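You operate a simulated robot arm through the tools that you are given. There is no shell and no other tool. Be economical: measure what you need, move in short steps, check, and stop when the job is done.

You are at the controls of a simulated robot arm. One attempt, no reset.

Task
Set the back rail against the green plate and lock it.
Fine: the plate with the black grip lies between the rails while you set it, and goes back where it lay.

Only the result counts: the job must be done as asked and must still hold three seconds after the hand-in. Knocking over, shifting, dropping, spilling or breaking anything else fails it.

Robot
A 7-joint arm with a fingered hand on a trunk, on a base that drives. Base frame: it is fixed to the floor where the robot stands at the start and does not move with it; the origin is under the middle of the robot, x ahead of it, y to its left, z up. Units: m, rad, N and s.
Its first joint turns from -1.204 to 3.002 rad. Places, roughly: back guide lever [0.5, 0.1, 1]; back guide rail [0.7, 0.1, 1]; black stop lever [0.5, 0.1, 0.9]; blue clamp lever [0.5, 0, 0.9]; carriage lever [0.9, -0.1, 1.2]; foot block knob [0.9, -0.1, 1.1]; front guide lever [0.5, -0.3, 1]; green press lever [0.5, 0, 0.9]; infeed belt switch [0.5, -0.1, 0.9]. Payload 5 kg.
The tool frame sits at the grasp point between the pads (the TCP): z along the fingers, y along the line on which they close. The tips reach 0.032 m beyond it. Largest opening 0.16 m; the body of the gripper starts 0.089 m behind the TCP. The gripper is a hand of 3 fingers: y runs from the thumb to the fingers, the wrist lies at [0, 0, -0.252] in the tool frame.
Orientation is that of the tool frame in the base frame, as a unit quaternion [w, x, y, z]. With the fingers straight down and closing along the base's y, the tool's x points along the base's -x, its y along +y and its z along -z.

Tools
- The arm moves only by the tool jog_arm. Its argument "plan" is text: rows parted by semicolons, each of 6 numbers parted by spaces: the shift along the tool's x, y, z in m, then the turn, a rotation vector about the tool's x, y, z in rad. In form: dx dy dz rx ry rz; .... A call has 1 to 20 rows; each row shifts and turns the commanded pose from where the row before left it, along the tool's axes as they then stand. Rows are played at 5 a second. More than 0.05 m and 0.15 rad between two rows, and nothing of the call is played. Where a pose cannot be reached the arm comes as near as it can. A force on the tool above 40 N (or 10 N above the force at the start of the call, whichever is more), or a blocked arm, ends the call early, and 0.2 s more pass. In this call time passes only in rows, and 0.2 s behind the last. The reply holds the time, the measured pose of the TCP, the force on the tool along the base axes, the opening and the grip force, in the units named above and with some noise, with the torque about the TCP (base axes, N m) and any sound that the robot's microphone picked up, and new pictures: "pictures" is both (left out), scene, wrist or none.
- Cameras (640 x 400 px; columns grow to the right, rows downward): "scene" is now at [0.1412, -0.0058, 1.326]; the picture's right is [-0.07, -1.00, -0.00], its down [-0.45, 0.03, -0.89] and it looks along [0.89, -0.06, -0.46] (base axes); focal length 275 px, centre (320, 200). "wrist" rides on the gripper at [0.065, -0.004, -0.116] in the tool frame; the picture's right is [0.06, 1.00, 0.00], its down [-0.87, 0.05, -0.49] and it looks along [-0.49, 0.03, 0.87] (tool axes); focal length 261 px, centre (320, 200). There is no depth. A picture from a camera that has moved, and an enlarged one, comes with that camera's place and axes in the base frame and with its lens.
- raise_lower(by): slides the trunk up (or, below 0, down) by that many m; the arm and the scene camera ride with it, the base frame stays. It gives what a move gives, with no picture.
- roll_base(legs): drives the robot by 1 to 6 legs, each [ahead, left, turn to the left] in m, m and rad, along the robot's own axes; the way and the turn of a leg run together, so that a leg with both is an arc; at most 1.5 m and 3.142 rad a leg. The arm and the cameras ride along, it lands a little off, and it stops where it bumps. It gives what a move gives, and a new picture of the scene camera.
- curl_fingers(finger1, finger2, thumb_bend): sets how far each is bent, from 0 (flat) to 1 (curled in); at 0.3 the hand is open as for a grip, at 0.7 the pads meet at the TCP. One left out holds its place. A second passes; each finger stops where it meets its share of the squeeze, and holds until it gets a number again. It is the only way to open and close the hand. It gives what a move gives, with no picture; readings hold the bend of each and the force on the fingers (four entries, about 0 where the hand has none), thumb and palm.
- aim_head(pan, tilt): turns the head with the scene camera to pan (to the left, within 1.501 rad either way) and tilt (down, from -0.506 to 1.204), counted from straight ahead of the robot. It gives what a move gives, and a new picture of the scene camera.
- inspect(camera, box): a new picture of the part [left, top, right, bottom] of that camera's present view, enlarged. No time passes.
- hand_in(): hands the job in; it is judged then, once.

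Work in short steps. Places have to be worked out from the pictures, the camera data and where the tool is seen: move nearer, look again, correct. Check each grasp and each placing, and mend what went wrong. You have 120 turns and 260 pictures in all, those below and enlarged ones among them. Open the gripper and draw the arm clear of the work before you hand the job in, unless the task says otherwise; then end with one line.

The tools are called after "Request:" as a command line: name --argument value ..., lists and objects as JSON in quotes. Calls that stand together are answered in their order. jog_arm: Moves the arm, as the interface text tells. Its arguments: {"type":"object","properties":{"plan":{"type":"string"},"pictures":{"type":"string","enum":["both","scene","wrist","none"]}},"required":["plan"]} The other tools are called the same way: raise_lower (by) slides the trunk up or down; curl_fingers (finger1, finger2, thumb_bend) moves the fingers one by one; roll_base (legs) drives the base; aim_head (pan, tilt) turns the head that bears the scene camera; inspect (camera, box) takes an enlarged picture of a part of a camera's view; hand_in () hands the job in.

At the start:

```text
clock: 0.0
eef_pos: [0.6665, 0.0748, 1.2034]
tcp_rot: [0.0, 0.001, 1.0, 0.0]
force: [0.0, -0.1, 0.7]
ft_torque: [-0.01, -0.02, 0.0]
finger_gap: 0.1599
grasp_force: 0.0
shape: jaw
bend: [0.3, 0.3, 0.3]
finger forces: [0.0, 0.0, 0.1, 0.0, 0.1, 0.1]
trunk travel left (down, up): [-0.475, 0.465]
robot x, y, heading: [0.0013, 0.0018, -0.003]
head pan, tilt: [-0.072, 0.473]
```

scene: 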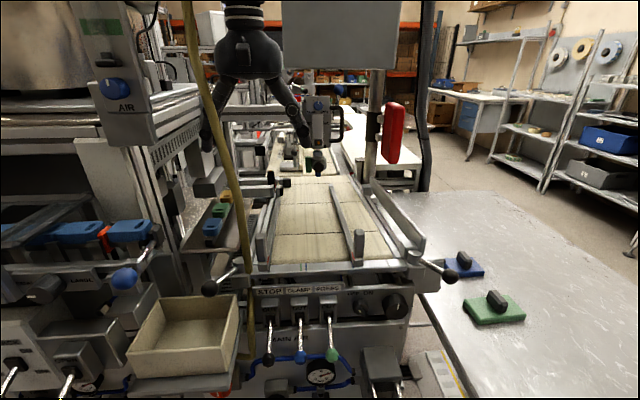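
wrist: 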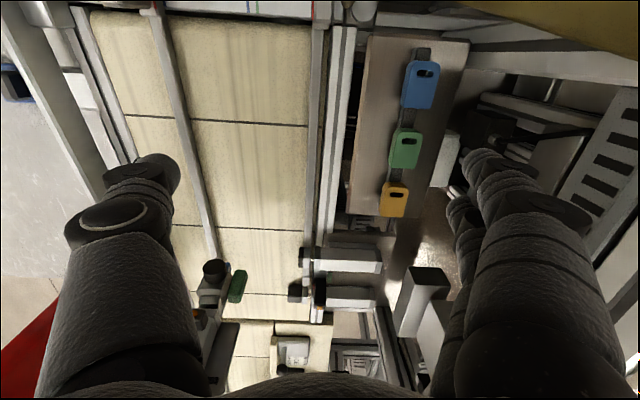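

I'll look closer at the guides, levers and the plates first.

Request:
inspect --camera "scene" --box '[190, 140, 450, 300]'

Request:
inspect --camera "scene" --box '[400, 220, 600, 345]'

Request:
inspect --camera "scene" --box '[180, 260, 460, 400]'

```text
2.46 times, centred on (320, 220) of scene
camera zoom: at [0.1412, -0.0058, 1.326], right [-0.07, -1.0, 0.0], down [-0.45, 0.03, -0.89], along [0.89, -0.06, -0.46], focal length 677 px, centre (320, 151)
```

zoom: 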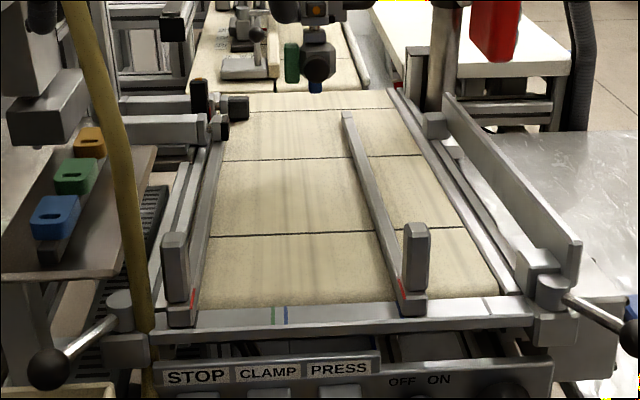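

```text
3.20 times, centred on (500, 282) of scene
camera zoom: at [0.1412, -0.0058, 1.326], right [-0.07, -1.0, 0.0], down [-0.45, 0.03, -0.89], along [0.89, -0.06, -0.46], focal length 881 px, centre (-256, -64)
```

zoom: 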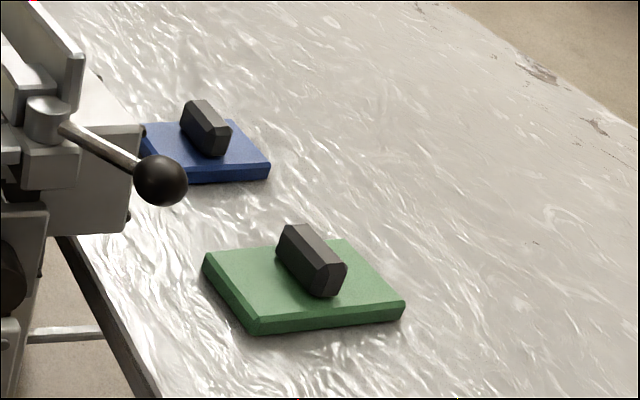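

```text
2.29 times, centred on (320, 330) of scene
camera zoom: at [0.1412, -0.0058, 1.326], right [-0.07, -1.0, 0.0], down [-0.45, 0.03, -0.89], along [0.89, -0.06, -0.46], focal length 629 px, centre (320, -97)
```

zoom: 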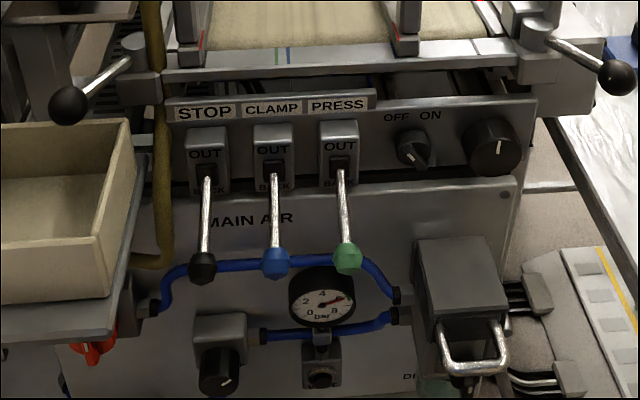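

The green plate lies on the bench to the right, near (0.53, -0.41). I'll move the hand over there at the present height for a top view.

Request:
jog_arm --plan "0.045 0 0 0 0 0;0.045 0 0 0 0 0;0.045 0 0 0 0 0;0.03 -0.03 0 0 0 0;0 -0.048 0 0 0 0;0 -0.048 0 0 0 0;0 -0.048 0 0 0 0;0 -0.048 0 0 0 0;0 -0.048 0 0 0 0;0 -0.048 0 0 0 0;0 -0.048 0 0 0 0;0 -0.048 0 0 0 0;0 -0.048 0 0 0 0;0 0 0 0 0 0"

```text
clock: 3.0
eef_pos: [0.5355, -0.3592, 1.1715]
tcp_rot: [0.0, 0.001, 1.0, 0.0]
force: [-0.2, 0.4, 1.1]
ft_torque: [0.0, -0.02, 0.04]
finger_gap: 0.1596
grasp_force: 0.1
shape: jaw
bend: [0.3, 0.3, 0.3]
finger forces: [0.1, 0.0, 0.1, 0.0, 0.0, 0.1]
out of reach, approached as far as the arm can: row 12, 13
trunk travel left (down, up): [-0.475, 0.465]
robot x, y, heading: [-0.0021, -0.001, -0.004]
head pan, tilt: [-0.072, 0.473]
camera scene: at [0.1411, -0.0055, 1.326], right [-0.07, -1.0, 0.0], down [-0.45, 0.03, -0.89], along [0.89, -0.06, -0.46], focal length 275 px, centre (320, 200)
camera wrist: at [0.4699, -0.3636, 1.2875], right [-0.06, 1.0, 0.0], down [0.87, 0.05, 0.49], along [0.49, 0.03, -0.87], focal length 261 px, centre (320, 200)
```

scene: 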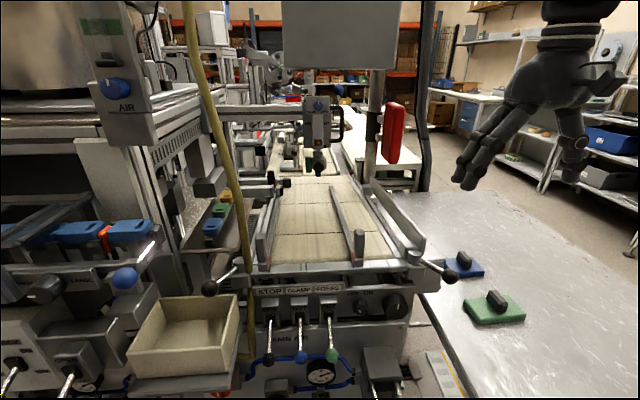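
wrist: 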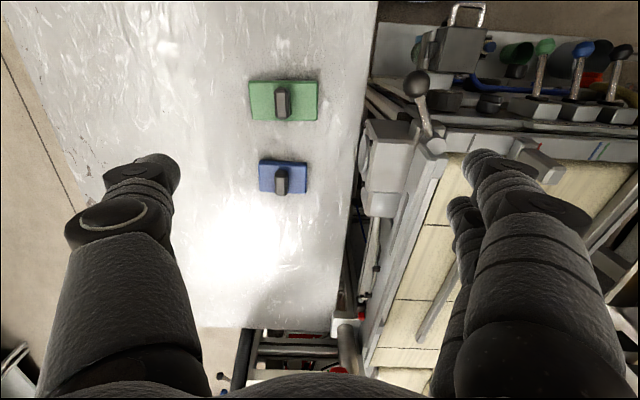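

The plate's long side runs along y and its handle along x, near (0.54, -0.42). I'll zoom for the exact yaw and size.

Request:
inspect --camera "wrist" --box '[230, 60, 342, 130]'

Request:
inspect --camera "wrist" --box '[380, 40, 640, 202]'

```text
5.71 times, centred on (286, 95) of wrist
camera zoom: at [0.4699, -0.3636, 1.2875], right [-0.06, 1.0, 0.0], down [0.87, 0.05, 0.49], along [0.49, 0.03, -0.87], focal length 1489 px, centre (514, 800)
```

zoom: 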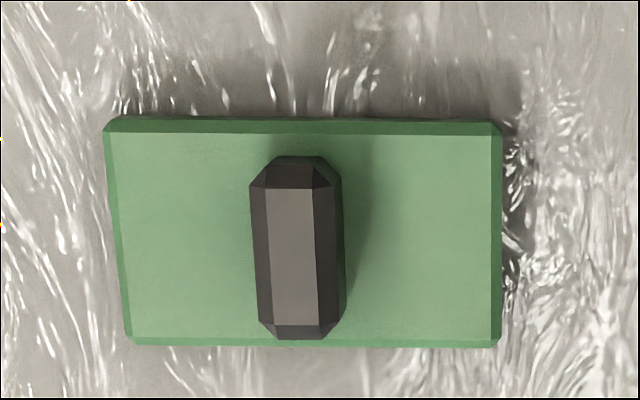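

```text
2.46 times, centred on (510, 121) of wrist
camera zoom: at [0.4699, -0.3636, 1.2875], right [-0.06, 1.0, 0.0], down [0.87, 0.05, 0.49], along [0.49, 0.03, -0.87], focal length 642 px, centre (-148, 394)
```

zoom: 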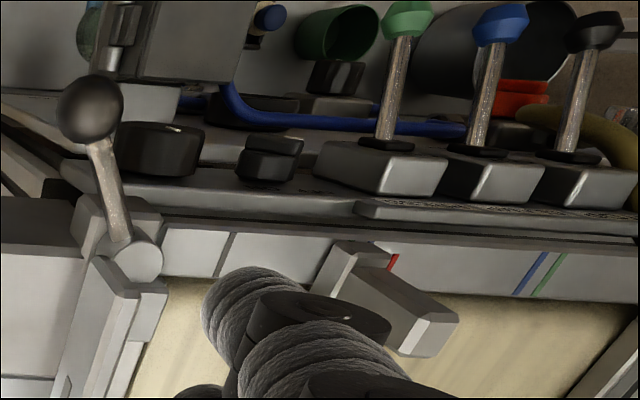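

Plate: centre ≈ (0.541, -0.417), yaw ≈ +0.04, about 0.105 wide in y. Next I look at the rails, the back lever and the hose from above the near end of the conveyor.

Request:
jog_arm --plan "0.02 0.045 -0.03 0 0 0;0.02 0.045 0 0 0 0;0.02 0.045 0 0 0 0;0.02 0.045 0 0 0 0;0.02 0.045 0 0 0 0;0.0 0.045 0 0 0 0;0 0.045 0 0 0 0;0 0 0 0 0 0"

```text
refused: row 1 steps farther than a row can; nothing moved
```

Request:
jog_arm --plan "0.02 0.045 0 0 0 0;0.02 0.045 0 0 0 0;0.02 0.045 0 0 0 0;0.02 0.045 0 0 0 0;0.02 0.045 0 0 0 0;0.0 0.045 0 0 0 0;0 0.045 0 0 0 0;0 0 -0.03 0 0 0"

```text
clock: 4.8
eef_pos: [0.4324, -0.0433, 1.2062]
tcp_rot: [0.001, 0.0, 1.0, -0.001]
force: [-0.2, -0.2, -0.3]
ft_torque: [0.01, -0.03, -0.01]
finger_gap: 0.1602
grasp_force: 0.0
shape: jaw
bend: [0.3, 0.3, 0.3]
finger forces: [0.0, 0.1, 0.0, 0.0, 0.1, 0.1]
trunk travel left (down, up): [-0.475, 0.465]
robot x, y, heading: [-0.0012, -0.0019, -0.003]
head pan, tilt: [-0.072, 0.473]
camera scene: at [0.1393, -0.0063, 1.3262], right [-0.07, -1.0, 0.0], down [-0.45, 0.03, -0.89], along [0.89, -0.06, -0.45], focal length 275 px, centre (320, 200)
camera wrist: at [0.366, -0.048, 1.3218], right [-0.06, 1.0, 0.0], down [0.87, 0.05, 0.49], along [0.49, 0.03, -0.87], focal length 261 px, centre (320, 200)
```

scene: 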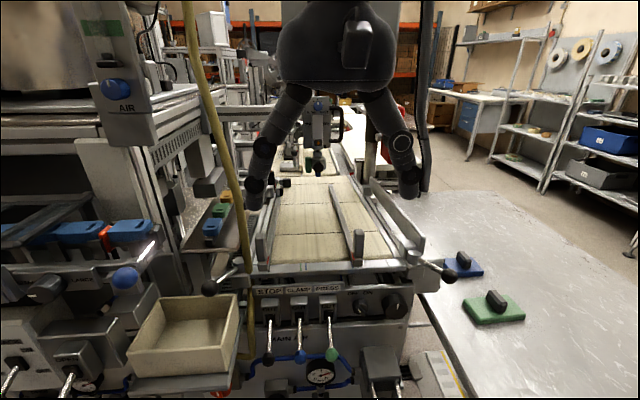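
wrist: 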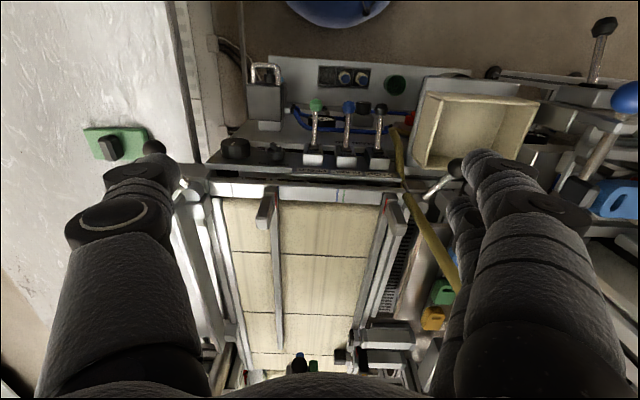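

Request:
inspect --camera "wrist" --box '[320, 90, 496, 200]'

Request:
inspect --camera "wrist" --box '[190, 160, 430, 310]'

```text
3.64 times, centred on (408, 145) of wrist
camera zoom: at [0.366, -0.048, 1.3218], right [-0.06, 1.0, 0.0], down [0.87, 0.05, 0.49], along [0.49, 0.03, -0.87], focal length 948 px, centre (0, 400)
```

zoom: 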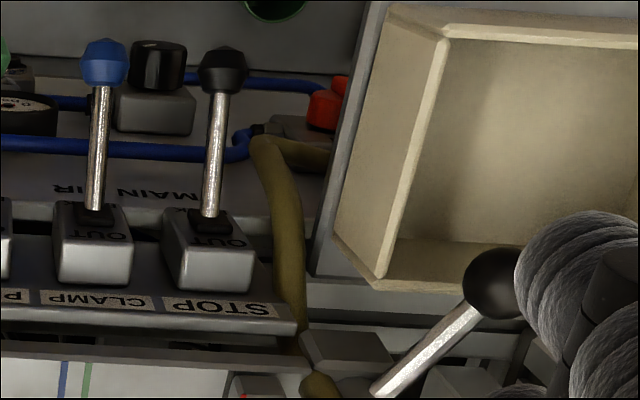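

```text
2.67 times, centred on (310, 235) of wrist
camera zoom: at [0.366, -0.048, 1.3218], right [-0.06, 1.0, 0.0], down [0.87, 0.05, 0.49], along [0.49, 0.03, -0.87], focal length 695 px, centre (347, 107)
```

zoom: 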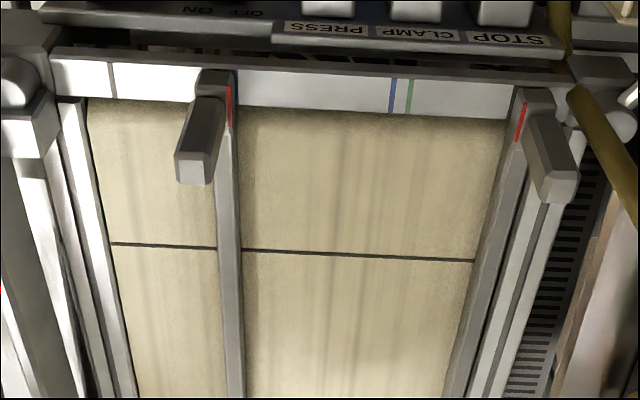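

I need the hose's location. Enlarging both cameras along it.

Request:
inspect --camera "wrist" --box '[370, 110, 530, 330]'

Request:
inspect --camera "scene" --box '[170, 160, 310, 300]'

```text
1.82 times, centred on (450, 220) of wrist
camera zoom: at [0.366, -0.048, 1.3218], right [-0.06, 1.0, 0.0], down [0.87, 0.05, 0.49], along [0.49, 0.03, -0.87], focal length 474 px, centre (84, 164)
```

zoom: 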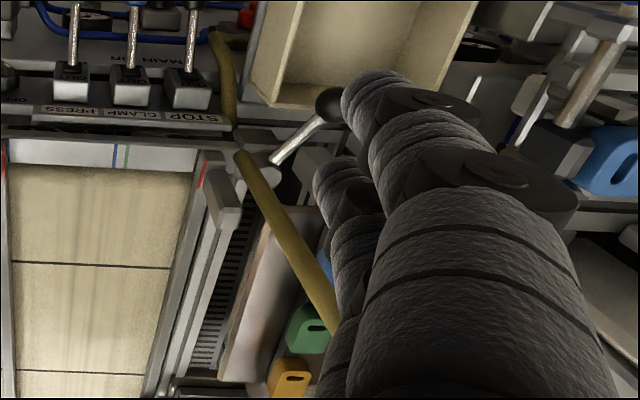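

```text
2.86 times, centred on (240, 230) of scene
camera zoom: at [0.1393, -0.0063, 1.3262], right [-0.07, -1.0, 0.0], down [-0.45, 0.03, -0.89], along [0.89, -0.06, -0.45], focal length 786 px, centre (549, 114)
```

zoom: 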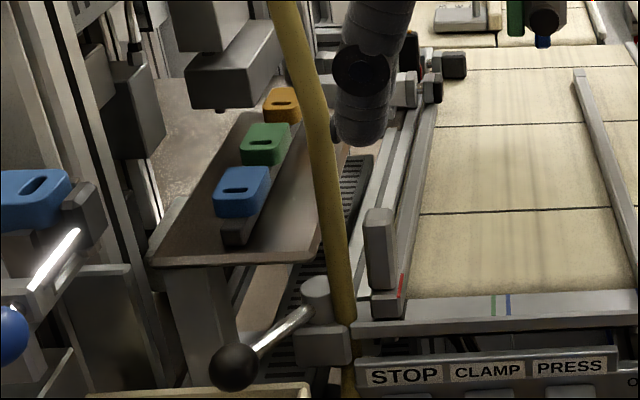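

Hose sits beside the back-lever pivot (≈(0.545,0.096,0.985), leaning to +x going up). Back lever: pivot ≈(0.55,0.11), ball ≈(0.50,0.158,0.975). Look closer at the back rail to find where to push it.

Request:
inspect --camera "scene" --box '[240, 160, 340, 270]'

Request:
inspect --camera "wrist" --box '[320, 180, 440, 370]'

```text
3.64 times, centred on (290, 215) of scene
camera zoom: at [0.1393, -0.0063, 1.3262], right [-0.07, -1.0, 0.0], down [-0.45, 0.03, -0.89], along [0.89, -0.06, -0.45], focal length 1001 px, centre (429, 146)
```

zoom: 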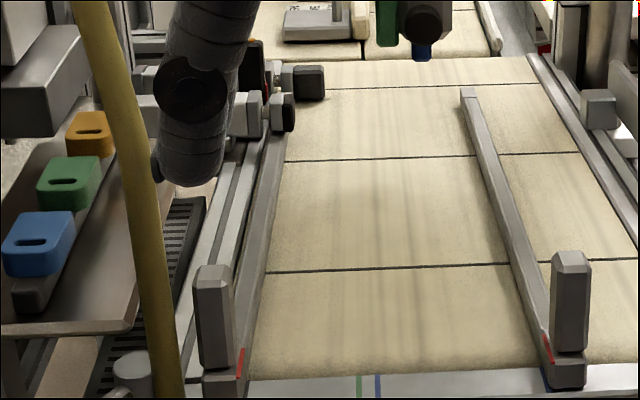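

```text
2.11 times, centred on (380, 275) of wrist
camera zoom: at [0.366, -0.048, 1.3218], right [-0.06, 1.0, 0.0], down [0.87, 0.05, 0.49], along [0.49, 0.03, -0.87], focal length 549 px, centre (194, 42)
```

zoom: 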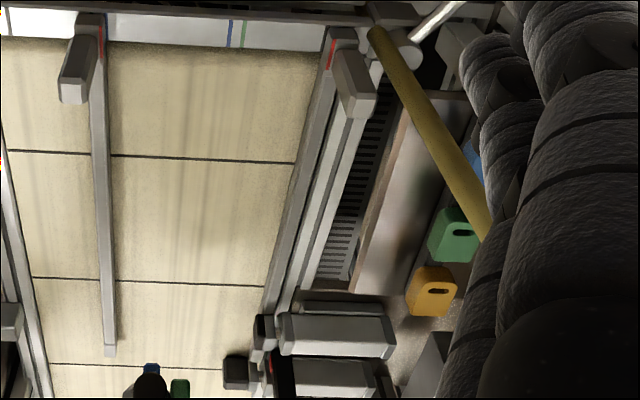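

Plan: yaw the hand +90° so it pinches the rail's upright grip along x (narrow side toward the hose), camera facing from the -y side. Rotating in place first.

Request:
jog_arm --plan "0 0 0 0 0 -0.1428;0 0 0 0 0 -0.1428;0 0 0 0 0 -0.1428;0 0 0 0 0 -0.1428;0 0 0 0 0 -0.1428;0 0 0 0 0 -0.1428;0 0 0 0 0 -0.1428;0 0 0 0 0 -0.1428;0 0 0 0 0 -0.1428;0 0 0 0 0 -0.1428;0 0 0 0 0 -0.1428;0 0 0 0 0 0"

```text
clock: 7.4
eef_pos: [0.4327, -0.0438, 1.2041]
tcp_rot: [-0.001, 0.707, -0.707, 0.0]
force: [-0.1, 0.5, -0.5]
ft_torque: [0.01, 0.01, -0.03]
finger_gap: 0.1599
grasp_force: 0.0
shape: jaw
bend: [0.3, 0.3, 0.3]
finger forces: [0.1, 0.0, 0.0, 0.0, 0.0, 0.1]
trunk travel left (down, up): [-0.475, 0.465]
robot x, y, heading: [-0.0027, -0.0005, 0.0]
head pan, tilt: [-0.072, 0.473]
camera scene: at [0.1411, -0.0059, 1.326], right [-0.07, -1.0, 0.0], down [-0.45, 0.03, -0.89], along [0.89, -0.06, -0.46], focal length 275 px, centre (320, 200)
camera wrist: at [0.4357, -0.1091, 1.3197], right [-1.0, -0.06, 0.0], down [-0.06, 0.87, 0.49], along [-0.03, 0.49, -0.87], focal length 261 px, centre (320, 200)
```

scene: 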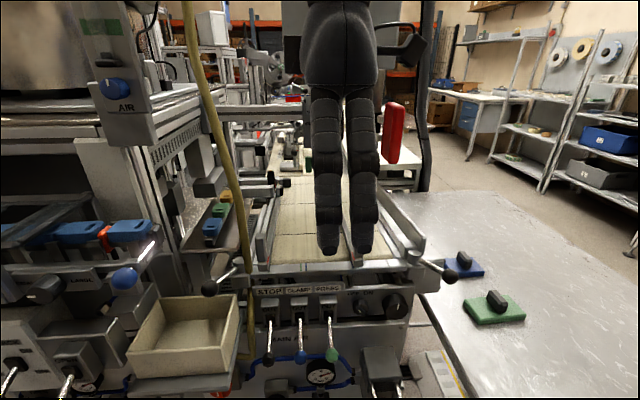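
wrist: 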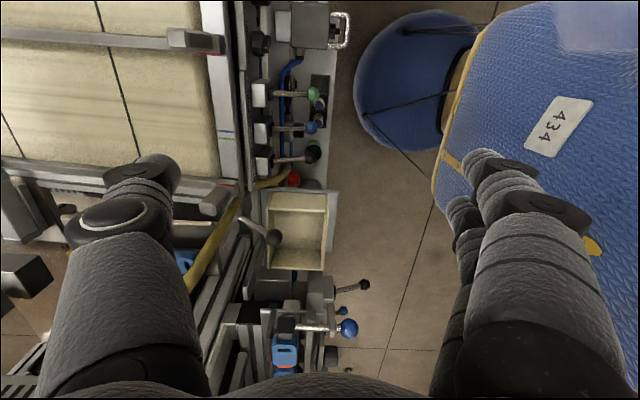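

Request:
inspect --camera "wrist" --box '[170, 150, 300, 260]'

```text
3.64 times, centred on (235, 205) of wrist
camera zoom: at [0.4357, -0.1091, 1.3197], right [-1.0, -0.06, 0.0], down [-0.06, 0.87, 0.49], along [-0.03, 0.49, -0.87], focal length 948 px, centre (629, 182)
```

zoom: 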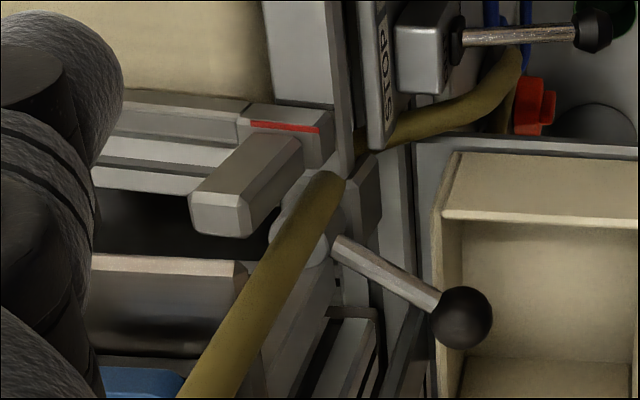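

Grip top ≈ (0.574, 0.077, 1.03). With yaw +90 the two fingers would touch the hose, so I turn to yaw -90 (thumb on the near side) and lean the wrist toward -y to keep the hand clear of the hose.

Request:
jog_arm --plan "0 0 0 0 0 0.15;0 0 0 0 0 0.15;0 0 0 0 0 0.15;0 0 0 0 0 0.15;0 0 0 0 0 0.15;0 0 0 0 0 0.15;0 0 0 0 0 0.15;0 0 0 0 0 0.15;0 0 0 0 0 0.15;0 0 0 0 0 0.15;0 0 0 0 0 0.15;0 0 0 0 0 0.15;0 0 0 0 0 0.15;0 0 0 0 0 0.15;0 0 0 0 0 0.15;0 0 0 0 0 0.15;0 0 0 0 0 0.15;0 0 0 0 0 0.15;0 0 0 0 0 0.15;0 0 0 0 0 0.15" --pictures "none"

Request:
jog_arm --plan "0 0 0 0 0 0.1416;0 0 0 0 0.125 0;0 0 0 0 0.125 0;0 0 0 0 0.125 0;0 0 0 0 0.125 0;0 0 0 0 0 0"

```text
clock: 11.6
eef_pos: [0.4407, -0.0929, 1.2495]
tcp_rot: [-0.002, 0.656, 0.755, 0.001]
force: [-2.1, -1.3, 2.3]
ft_torque: [0.19, -0.17, 0.01]
finger_gap: 0.1596
grasp_force: 0.0
shape: jaw
bend: [0.3, 0.3, 0.3]
finger forces: [0.1, 0.0, 0.0, 0.1, 0.1, 0.0]
out of reach, approached as far as the arm can: row 20
trunk travel left (down, up): [-0.475, 0.465]
robot x, y, heading: [-0.0018, -0.004, -0.001]
head pan, tilt: [-0.072, 0.473]
```

```text
clock: 13.0
eef_pos: [0.4531, -0.1721, 1.294]
tcp_rot: [-0.183, 0.652, 0.717, 0.166]
force: [0.4, 0.2, -0.2]
ft_torque: [0.0, 0.02, -0.03]
finger_gap: 0.1597
grasp_force: 0.0
shape: jaw
bend: [0.3, 0.3, 0.3]
finger forces: [0.1, 0.1, 0.0, 0.0, 0.0, 0.1]
out of reach, approached as far as the arm can: row 1, 2, 3, 4, 5
trunk travel left (down, up): [-0.475, 0.465]
robot x, y, heading: [-0.0012, -0.0007, 0.0]
head pan, tilt: [-0.072, 0.473]
camera scene: at [0.1412, -0.0046, 1.3261], right [-0.07, -1.0, 0.0], down [-0.45, 0.03, -0.89], along [0.89, -0.06, -0.46], focal length 275 px, centre (320, 200)
camera wrist: at [0.4482, -0.1702, 1.4269], right [0.99, 0.15, 0.03], down [0.15, -0.99, 0.01], along [0.03, -0.01, -1.0], focal length 261 px, centre (320, 200)
```

scene: 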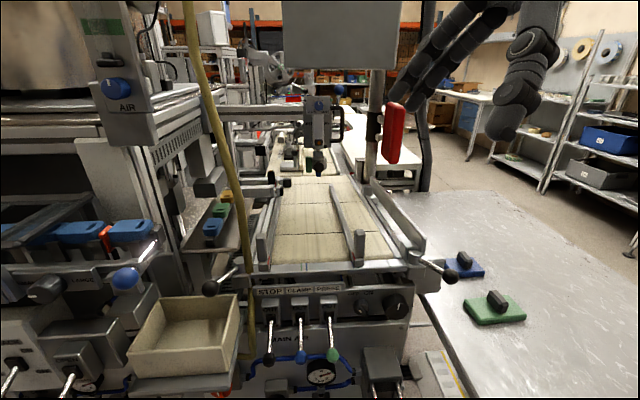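
wrist: 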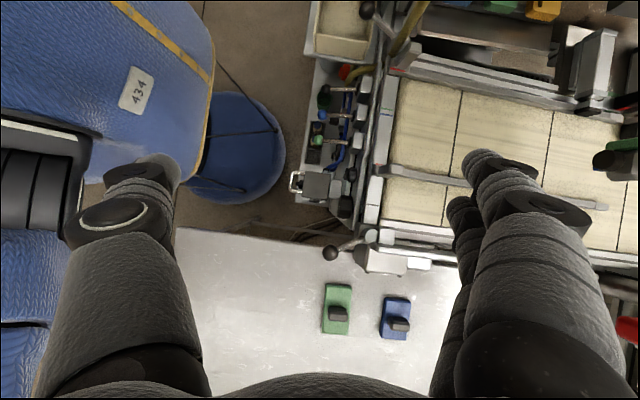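

That orientation is out of reach. Better plan: with the default yaw, straddle the rail itself around x≈0.74, well past the hose. Undoing the tilt and yaw.

Request:
jog_arm --plan "0 0 0 0 -0.12 0;0 0 0 0 -0.12 0;0 0 0 0 -0.12 0;0 0 0 0 -0.12 0;0 0 0 0 0 -0.15;0 0 0 0 0 -0.15;0 0 0 0 0 -0.15;0 0 0 0 0 -0.15;0 0 0 0 0 -0.15;0 0 0 0 0 -0.15;0 0 0 0 0 -0.15;0 0 0 0 0 -0.15;0 0 0 0 0 -0.15;0 0 0 0 0 -0.1;0 0 0 0 0 0" --pictures "none"

```text
clock: 16.2
eef_pos: [0.4535, -0.1678, 1.286]
tcp_rot: [-0.001, 0.012, 1.0, 0.01]
force: [0.3, 0.3, 0.6]
ft_torque: [-0.01, -0.01, -0.01]
finger_gap: 0.1599
grasp_force: 0.0
shape: jaw
bend: [0.3, 0.3, 0.3]
finger forces: [0.1, 0.0, 0.1, 0.1, 0.0, 0.0]
out of reach, approached as far as the arm can: row 4
trunk travel left (down, up): [-0.475, 0.465]
robot x, y, heading: [-0.0006, 0.0003, -0.003]
head pan, tilt: [-0.072, 0.473]
```

Request:
jog_arm --plan "0 0 0 0.02 0 -0.024;-0.03 0.03 0.025 0 0 0;-0.03 0.03 0.025 0 0 0;-0.03 0.03 0.025 0 0 0;-0.03 0.03 0.025 0 0 0;-0.027 0.028 0.036 0 0 0;0 0 0 0 0 0"

```text
refused: row 6 steps farther than a row can; nothing moved
```

Request:
jog_arm --plan "0 0 0 0.02 0 -0.024;-0.03 0.03 0.025 0 0 0;-0.03 0.03 0.025 0 0 0;-0.03 0.03 0.025 0 0 0;-0.03 0.03 0.025 0 0 0;-0.027 0.028 0.025 0 0 0;0 0 0.011 0 0 0"

```text
clock: 17.8
eef_pos: [0.6029, -0.0192, 1.1475]
tcp_rot: [0.0, 0.001, 1.0, 0.001]
force: [-0.7, 0.0, 1.1]
ft_torque: [0.07, 0.0, -0.02]
finger_gap: 0.1599
grasp_force: 0.1
shape: jaw
bend: [0.3, 0.3, 0.3]
finger forces: [0.0, 0.1, 0.0, 0.0, 0.0, 0.1]
out of reach, approached as far as the arm can: row 1
trunk travel left (down, up): [-0.475, 0.465]
robot x, y, heading: [0.0006, 0.0002, 0.003]
head pan, tilt: [-0.072, 0.473]
camera scene: at [0.1407, -0.0066, 1.3261], right [-0.07, -1.0, 0.0], down [-0.45, 0.03, -0.89], along [0.89, -0.06, -0.46], focal length 275 px, centre (320, 200)
camera wrist: at [0.5382, -0.0221, 1.2627], right [-0.06, 1.0, 0.0], down [0.87, 0.05, 0.49], along [0.49, 0.03, -0.87], focal length 261 px, centre (320, 200)
```

scene: 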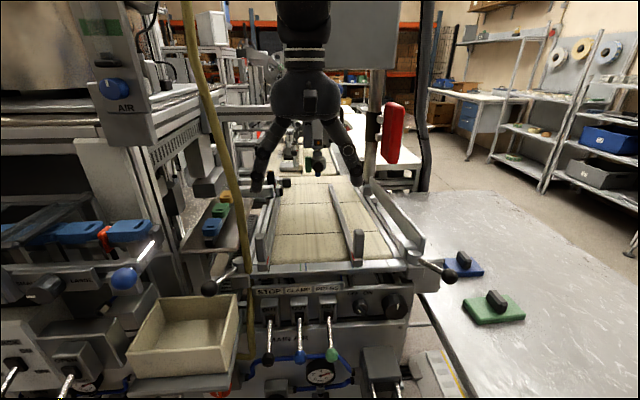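
wrist: 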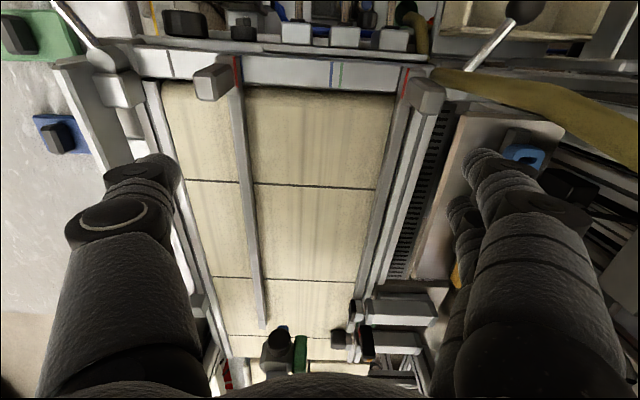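

Request:
inspect --camera "wrist" --box '[330, 50, 490, 150]'

Request:
inspect --camera "wrist" --box '[230, 150, 450, 350]'

```text
4.00 times, centred on (410, 100) of wrist
camera zoom: at [0.5382, -0.0221, 1.2627], right [-0.06, 1.0, 0.0], down [0.87, 0.05, 0.49], along [0.49, 0.03, -0.87], focal length 1043 px, centre (-40, 600)
```

zoom: 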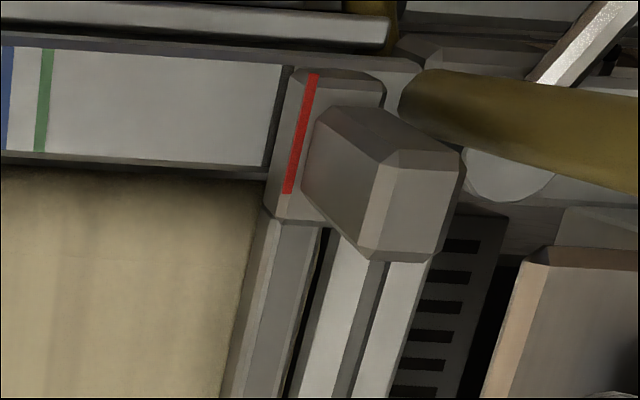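

```text
2.00 times, centred on (340, 250) of wrist
camera zoom: at [0.5382, -0.0221, 1.2627], right [-0.06, 1.0, 0.0], down [0.87, 0.05, 0.49], along [0.49, 0.03, -0.87], focal length 521 px, centre (280, 100)
```

zoom: 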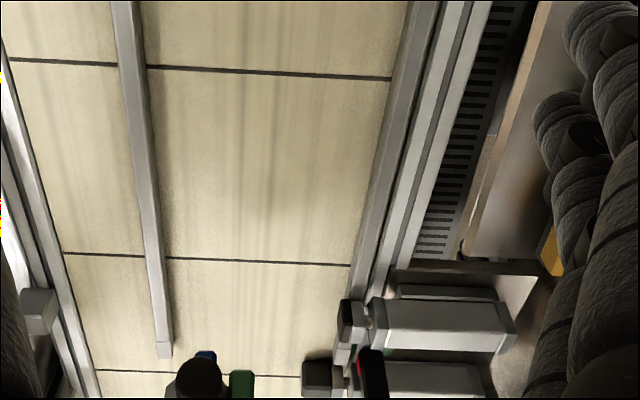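

Request:
inspect --camera "scene" --box '[236, 195, 300, 235]'

Request:
inspect --camera "wrist" --box '[350, 150, 430, 260]'

Request:
inspect --camera "scene" --box '[320, 170, 380, 275]'

```text
10.00 times, centred on (268, 215) of scene
camera zoom: at [0.1407, -0.0066, 1.3261], right [-0.07, -1.0, 0.0], down [-0.45, 0.03, -0.89], along [0.89, -0.06, -0.46], focal length 2752 px, centre (840, 50)
```

zoom: 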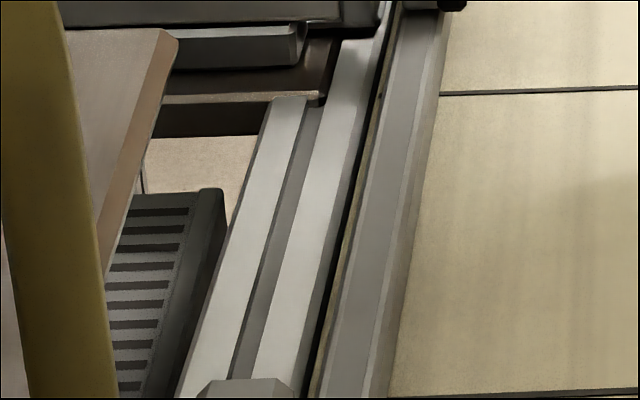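

```text
3.64 times, centred on (390, 205) of wrist
camera zoom: at [0.5382, -0.0221, 1.2627], right [-0.06, 1.0, 0.0], down [0.87, 0.05, 0.49], along [0.49, 0.03, -0.87], focal length 948 px, centre (66, 182)
```

zoom: 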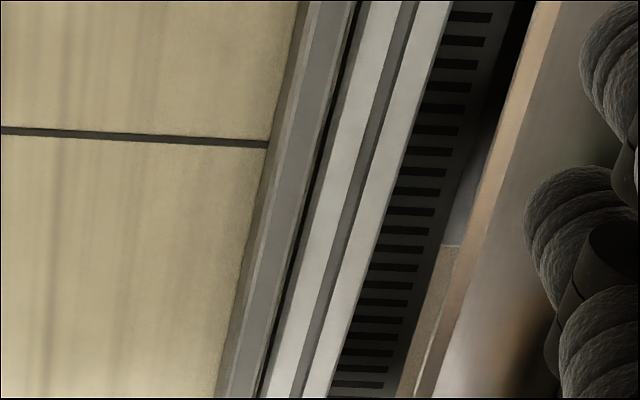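

```text
3.81 times, centred on (350, 222) of scene
camera zoom: at [0.1407, -0.0066, 1.3261], right [-0.07, -1.0, 0.0], down [-0.45, 0.03, -0.89], along [0.89, -0.06, -0.46], focal length 1048 px, centre (206, 114)
```

zoom: 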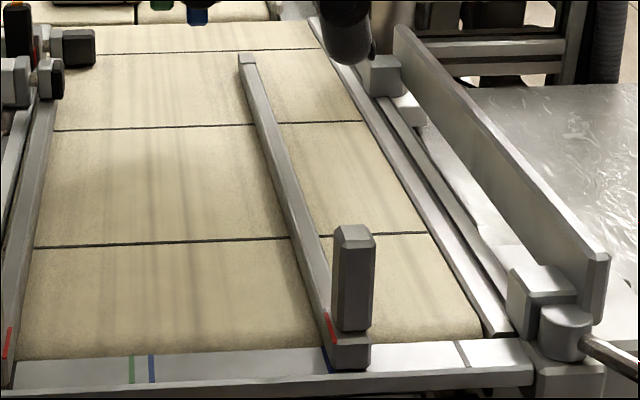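

The rail sits on the belt and its back face is exposed above the frame, so straddling it at x≈0.72 works. Partly close the hand and move above it.

Request:
curl_fingers --finger1 0.55 --finger2 0.55 --thumb_bend 0.55

Request:
jog_arm --plan "-0.03 0.02 0.025 0 0 0;-0.03 0.02 0.025 0 0 0;-0.03 0.02 0.025 0 0 0;-0.027 0.024 0.015 0 0 0;0 0 0 0 0 0"

```text
clock: 18.8
eef_pos: [0.6036, -0.0176, 1.147]
tcp_rot: [-0.001, 0.001, 1.0, 0.0]
force: [0.2, -0.4, 0.0]
ft_torque: [0.0, 0.01, 0.01]
finger_gap: 0.0679
grasp_force: 0.0
shape: fingers
bend: [0.55, 0.55, 0.55]
finger forces: [0.0, 0.1, 0.0, 0.0, 0.1, 0.1]
trunk travel left (down, up): [-0.475, 0.465]
robot x, y, heading: [-0.0005, -0.0028, -0.0]
head pan, tilt: [-0.072, 0.473]
```

```text
clock: 20.0
eef_pos: [0.7195, 0.0668, 1.0568]
tcp_rot: [-0.001, 0.001, 1.0, 0.0]
force: [-0.5, -0.6, -1.1]
ft_torque: [0.02, 0.02, 0.01]
finger_gap: 0.0678
grasp_force: 0.0
shape: fingers
bend: [0.55, 0.55, 0.55]
finger forces: [0.1, 0.1, 0.0, 0.1, 0.0, 0.1]
trunk travel left (down, up): [-0.475, 0.465]
robot x, y, heading: [-0.0031, 0.0024, 0.0]
head pan, tilt: [-0.072, 0.473]
camera scene: at [0.141, -0.0063, 1.326], right [-0.07, -1.0, 0.0], down [-0.45, 0.03, -0.89], along [0.89, -0.06, -0.46], focal length 275 px, centre (320, 200)
camera wrist: at [0.6547, 0.0624, 1.1729], right [-0.06, 1.0, 0.0], down [0.87, 0.05, 0.49], along [0.49, 0.03, -0.87], focal length 261 px, centre (320, 200)
```

scene: 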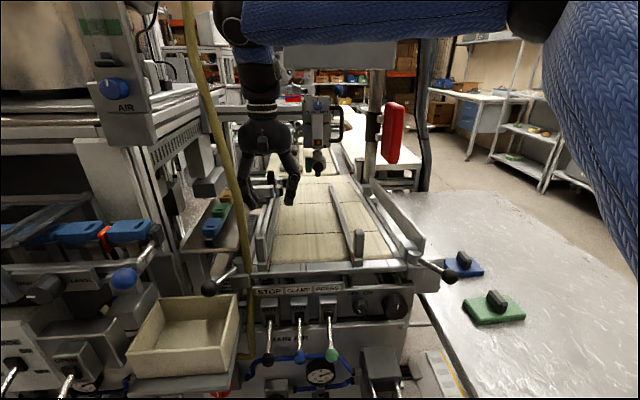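
wrist: 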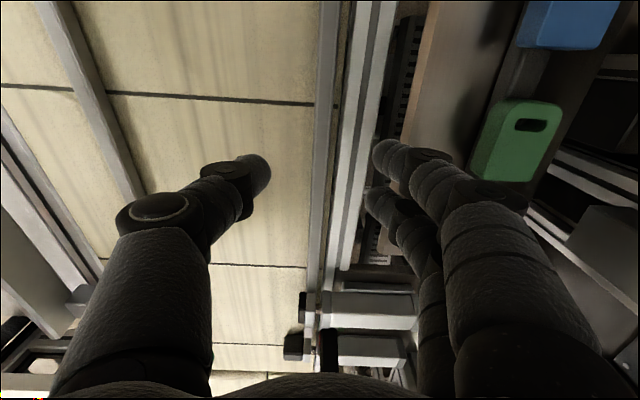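

Fingers are outside the rail, thumb inside over the belt. Lower gently until the tips touch the frame or belt.

Request:
jog_arm --plan "0 0 0.02 0 0 0;0 0 0.02 0 0 0;0 0 0.01 0 0 0;0 0 0.005 0 0 0;0 0 0.005 0 0 0;0 0 0.004 0 0 0;0 0 0.004 0 0 0;0 0 0.004 0 0 0;0 0 0.004 0 0 0;0 0 0.004 0 0 0"

```text
clock: 21.6
eef_pos: [0.7176, 0.0618, 0.9941]
tcp_rot: [0.001, 0.004, 1.0, 0.001]
force: [-4.8, -16.9, 13.1]
ft_torque: [0.64, 0.26, 0.19]
finger_gap: 0.0569
grasp_force: 13.3
shape: fingers
bend: [0.59, 0.58, 0.55]
finger forces: [17.6, 9.0, 0.0, 0.1, 0.0, 0.1]
trunk travel left (down, up): [-0.475, 0.465]
robot x, y, heading: [-0.0004, 0.0037, -0.001]
head pan, tilt: [-0.072, 0.473]
stopped in row 7: the force on the tool passed its limit (the readings are from after the stop); the commanded pose is now the measured one
camera scene: at [0.1398, -0.0078, 1.326], right [-0.07, -1.0, 0.0], down [-0.45, 0.03, -0.89], along [0.89, -0.06, -0.45], focal length 275 px, centre (320, 200)
camera wrist: at [0.6541, 0.058, 1.1103], right [-0.05, 1.0, 0.0], down [0.87, 0.05, 0.49], along [0.49, 0.03, -0.87], focal length 261 px, centre (320, 200)
```

scene: 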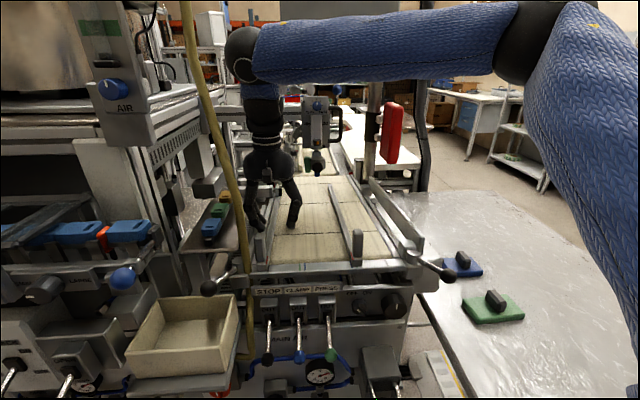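
wrist: 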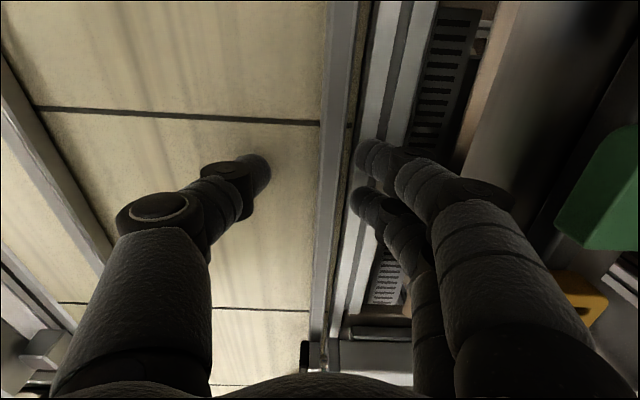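

Fingertips touched the frame at TCP z≈0.994. Raise 6 mm and push gently toward -y to test whether the rail is free.

Request:
jog_arm --plan "0 0 -0.003 0 0 0;0 0 -0.003 0 0 0;0 -0.003 0 0 0 0;0 -0.003 0 0 0 0;0 -0.003 0 0 0 0;0 -0.003 0 0 0 0;0 -0.003 0 0 0 0;0 -0.003 0 0 0 0;0 -0.003 0 0 0 0"

```text
clock: 23.6
eef_pos: [0.7208, 0.0446, 0.9987]
tcp_rot: [0.0, 0.003, 1.0, 0.001]
force: [0.5, 1.7, 0.5]
ft_torque: [0.03, 0.01, -0.09]
finger_gap: 0.0679
grasp_force: 0.7
shape: fingers
bend: [0.55, 0.55, 0.55]
finger forces: [0.6, 0.3, 0.0, 0.1, 0.0, 0.0]
trunk travel left (down, up): [-0.475, 0.465]
robot x, y, heading: [-0.0015, -0.0019, 0.003]
head pan, tilt: [-0.072, 0.473]
camera scene: at [0.1413, -0.006, 1.326], right [-0.07, -1.0, 0.0], down [-0.45, 0.03, -0.89], along [0.89, -0.06, -0.46], focal length 275 px, centre (320, 200)
camera wrist: at [0.6551, 0.0396, 1.1149], right [-0.06, 1.0, 0.0], down [0.87, 0.05, 0.49], along [0.49, 0.03, -0.87], focal length 261 px, centre (320, 200)
```

scene: 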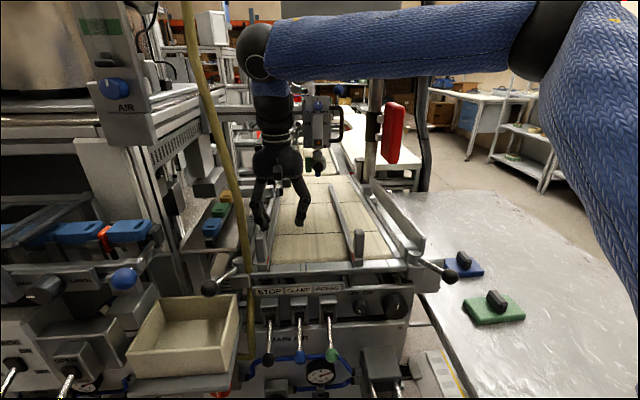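
wrist: 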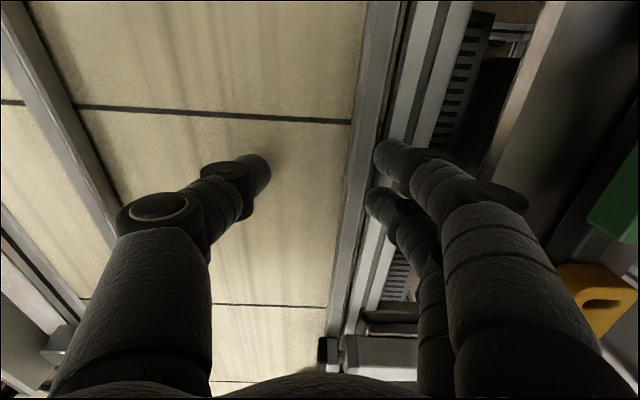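

Just in contact (finger forces 0.6/0.3). Push a few more mm.

Request:
jog_arm --plan "0 -0.003 0 0 0 0;0 -0.003 0 0 0 0;0 -0.003 0 0 0 0;0 -0.003 0 0 0 0;0 0 0 0 0 0"

```text
clock: 24.8
eef_pos: [0.7201, 0.0327, 0.9984]
tcp_rot: [0.0, 0.002, 1.0, 0.0]
force: [0.8, 9.9, 4.4]
ft_torque: [0.51, -0.04, -0.05]
finger_gap: 0.0756
grasp_force: 5.3
shape: fingers
bend: [0.51, 0.52, 0.55]
finger forces: [5.4, 5.0, 0.1, 0.0, 0.0, 0.0]
trunk travel left (down, up): [-0.475, 0.465]
robot x, y, heading: [-0.0013, 0.0015, -0.002]
head pan, tilt: [-0.072, 0.473]
camera scene: at [0.1411, -0.0052, 1.326], right [-0.07, -1.0, 0.0], down [-0.45, 0.03, -0.89], along [0.89, -0.06, -0.46], focal length 275 px, centre (320, 200)
camera wrist: at [0.6549, 0.0288, 1.1154], right [-0.06, 1.0, 0.0], down [0.87, 0.05, 0.49], along [0.49, 0.03, -0.87], focal length 261 px, centre (320, 200)
```

scene: 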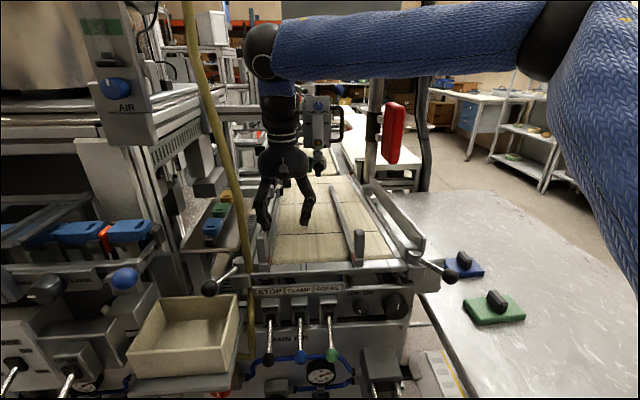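
wrist: 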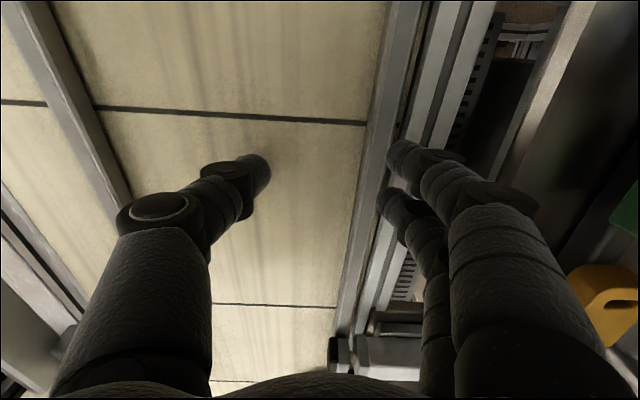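

Request:
inspect --camera "scene" --box '[190, 200, 350, 300]'

```text
4.00 times, centred on (270, 250) of scene
camera zoom: at [0.1411, -0.0052, 1.326], right [-0.07, -1.0, 0.0], down [-0.45, 0.03, -0.89], along [0.89, -0.06, -0.46], focal length 1101 px, centre (520, 0)
```

zoom: 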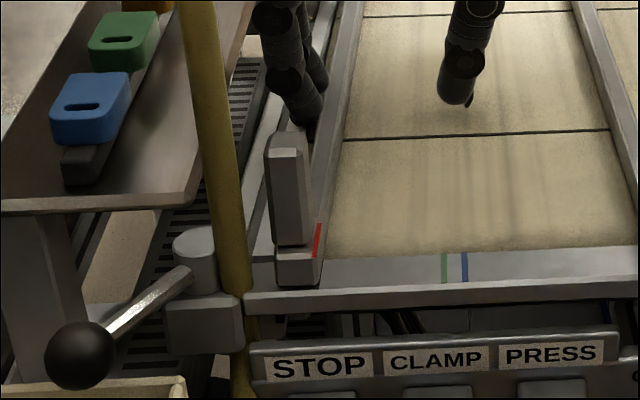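

The pointer hasn't moved under ~10 N, so the rail is locked. I back off, lift, and go to the back lever via the free space in front.

Request:
jog_arm --plan "0 0.012 0 0 0 0;0 0.0 -0.03 0 0 0;0 0 -0.04 0 0 0;0 -0.01 -0.04 0 0 0;0.03 -0.02 -0.03 0 0 0;0.04 -0.02 0 0 0 0;0.04 -0.02 -0.02 0 0 0;0.04 0 0 0 0 0;0.04 0 0 0 0 0;0.04 0 0 0 0 0;0.04 0 0 0 0 0;0.02 0.03 0 0 0 0;0 0.045 0 0 0 0;0 0.045 0 0 0 0;0 0 0 0 0 0"

```text
clock: 28.0
eef_pos: [0.431, 0.0945, 1.1592]
tcp_rot: [0.0, 0.003, 1.0, 0.001]
force: [0.0, 0.1, -1.3]
ft_torque: [0.0, -0.03, 0.05]
finger_gap: 0.0675
grasp_force: 0.0
shape: fingers
bend: [0.55, 0.55, 0.55]
finger forces: [0.0, 0.0, 0.1, 0.0, 0.1, 0.0]
trunk travel left (down, up): [-0.475, 0.465]
robot x, y, heading: [0.0014, 0.0024, -0.001]
head pan, tilt: [-0.072, 0.473]
camera scene: at [0.1411, -0.0071, 1.326], right [-0.07, -1.0, 0.0], down [-0.45, 0.03, -0.89], along [0.89, -0.06, -0.46], focal length 275 px, centre (320, 200)
camera wrist: at [0.365, 0.0896, 1.2749], right [-0.06, 1.0, 0.0], down [0.87, 0.05, 0.49], along [0.49, 0.03, -0.87], focal length 261 px, centre (320, 200)
```

scene: 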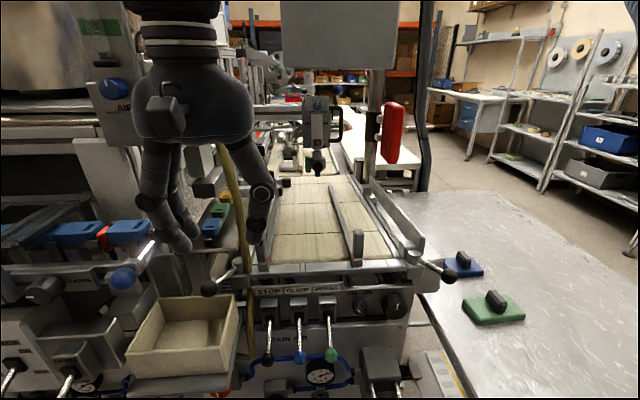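
wrist: 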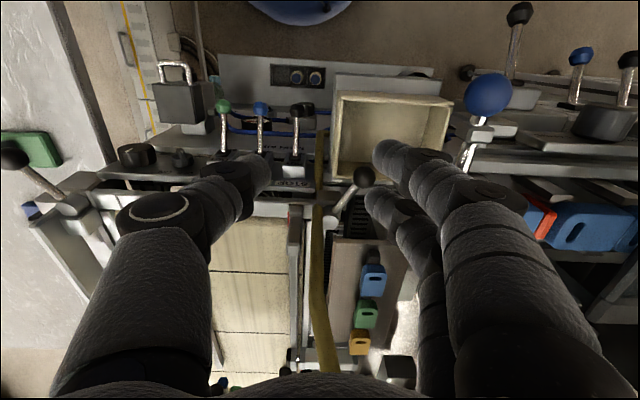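

Request:
inspect --camera "wrist" --box '[290, 140, 410, 260]'

Request:
inspect --camera "scene" --box '[190, 220, 290, 310]'

```text
3.33 times, centred on (350, 200) of wrist
camera zoom: at [0.365, 0.0896, 1.2749], right [-0.06, 1.0, 0.0], down [0.87, 0.05, 0.49], along [0.49, 0.03, -0.87], focal length 869 px, centre (220, 200)
```

zoom: 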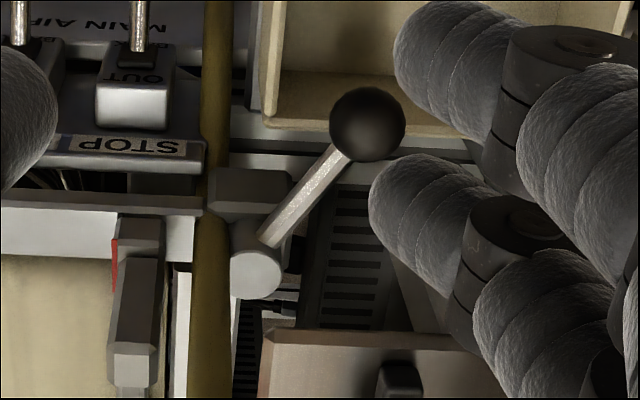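

```text
4.44 times, centred on (240, 265) of scene
camera zoom: at [0.1411, -0.0071, 1.326], right [-0.07, -1.0, 0.0], down [-0.45, 0.03, -0.89], along [0.89, -0.06, -0.46], focal length 1223 px, centre (676, -89)
```

zoom: 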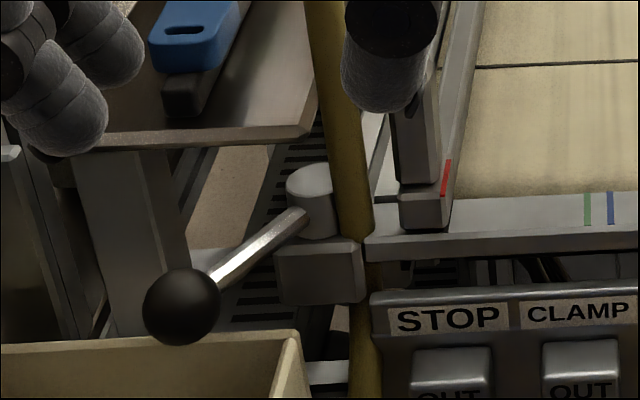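

Ball ≈ (0.494, 0.153, 0.985), pivot ≈ (0.543, 0.1125). I'll bring the hand straight above the ball to straddle it (thumb at -y, fingers at +y) and check.

Request:
jog_arm --plan "-0.021 0.02 0.02 0 0 0;-0.021 0.02 0.03 0 0 0;-0.021 0.0185 0.03 0 0 0;0 0 0.02 0 0 0;0 0 0 0 0 0"

```text
clock: 28.7
eef_pos: [0.4776, 0.1343, 1.1068]
tcp_rot: [0.001, 0.005, 1.0, 0.002]
force: [-2.0, -25.4, 16.6]
ft_torque: [1.41, 0.2, 0.43]
finger_gap: 0.0303
grasp_force: 15.0
shape: fingers
bend: [0.56, 0.55, 0.55]
finger forces: [30.6, 0.1, 0.0, 0.0, 0.0, 0.0]
trunk travel left (down, up): [-0.475, 0.465]
robot x, y, heading: [-0.0008, 0.0005, -0.007]
head pan, tilt: [-0.072, 0.473]
stopped in row 3: the force on the tool passed its limit (the readings are from after the stop); the commanded pose is now the measured one
camera scene: at [0.1397, -0.009, 1.3265], right [-0.07, -1.0, 0.0], down [-0.45, 0.04, -0.89], along [0.89, -0.07, -0.45], focal length 275 px, centre (320, 200)
camera wrist: at [0.4115, 0.1299, 1.223], right [-0.05, 1.0, 0.0], down [0.87, 0.04, 0.49], along [0.49, 0.03, -0.87], focal length 261 px, centre (320, 200)
```

scene: 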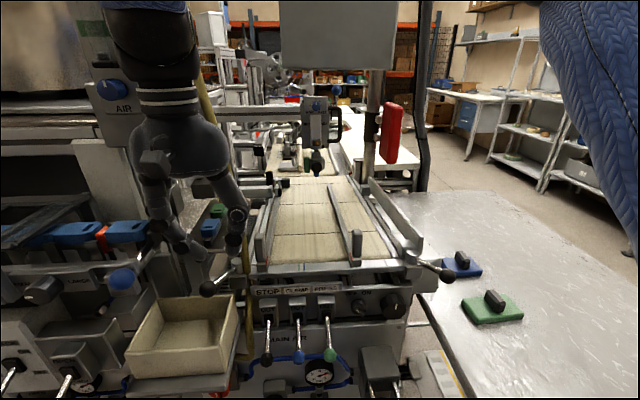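
wrist: 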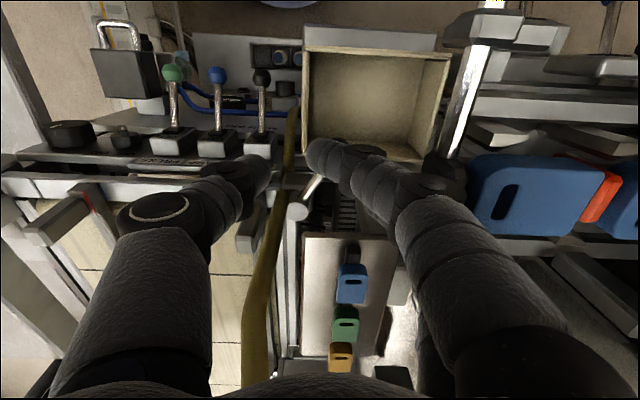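

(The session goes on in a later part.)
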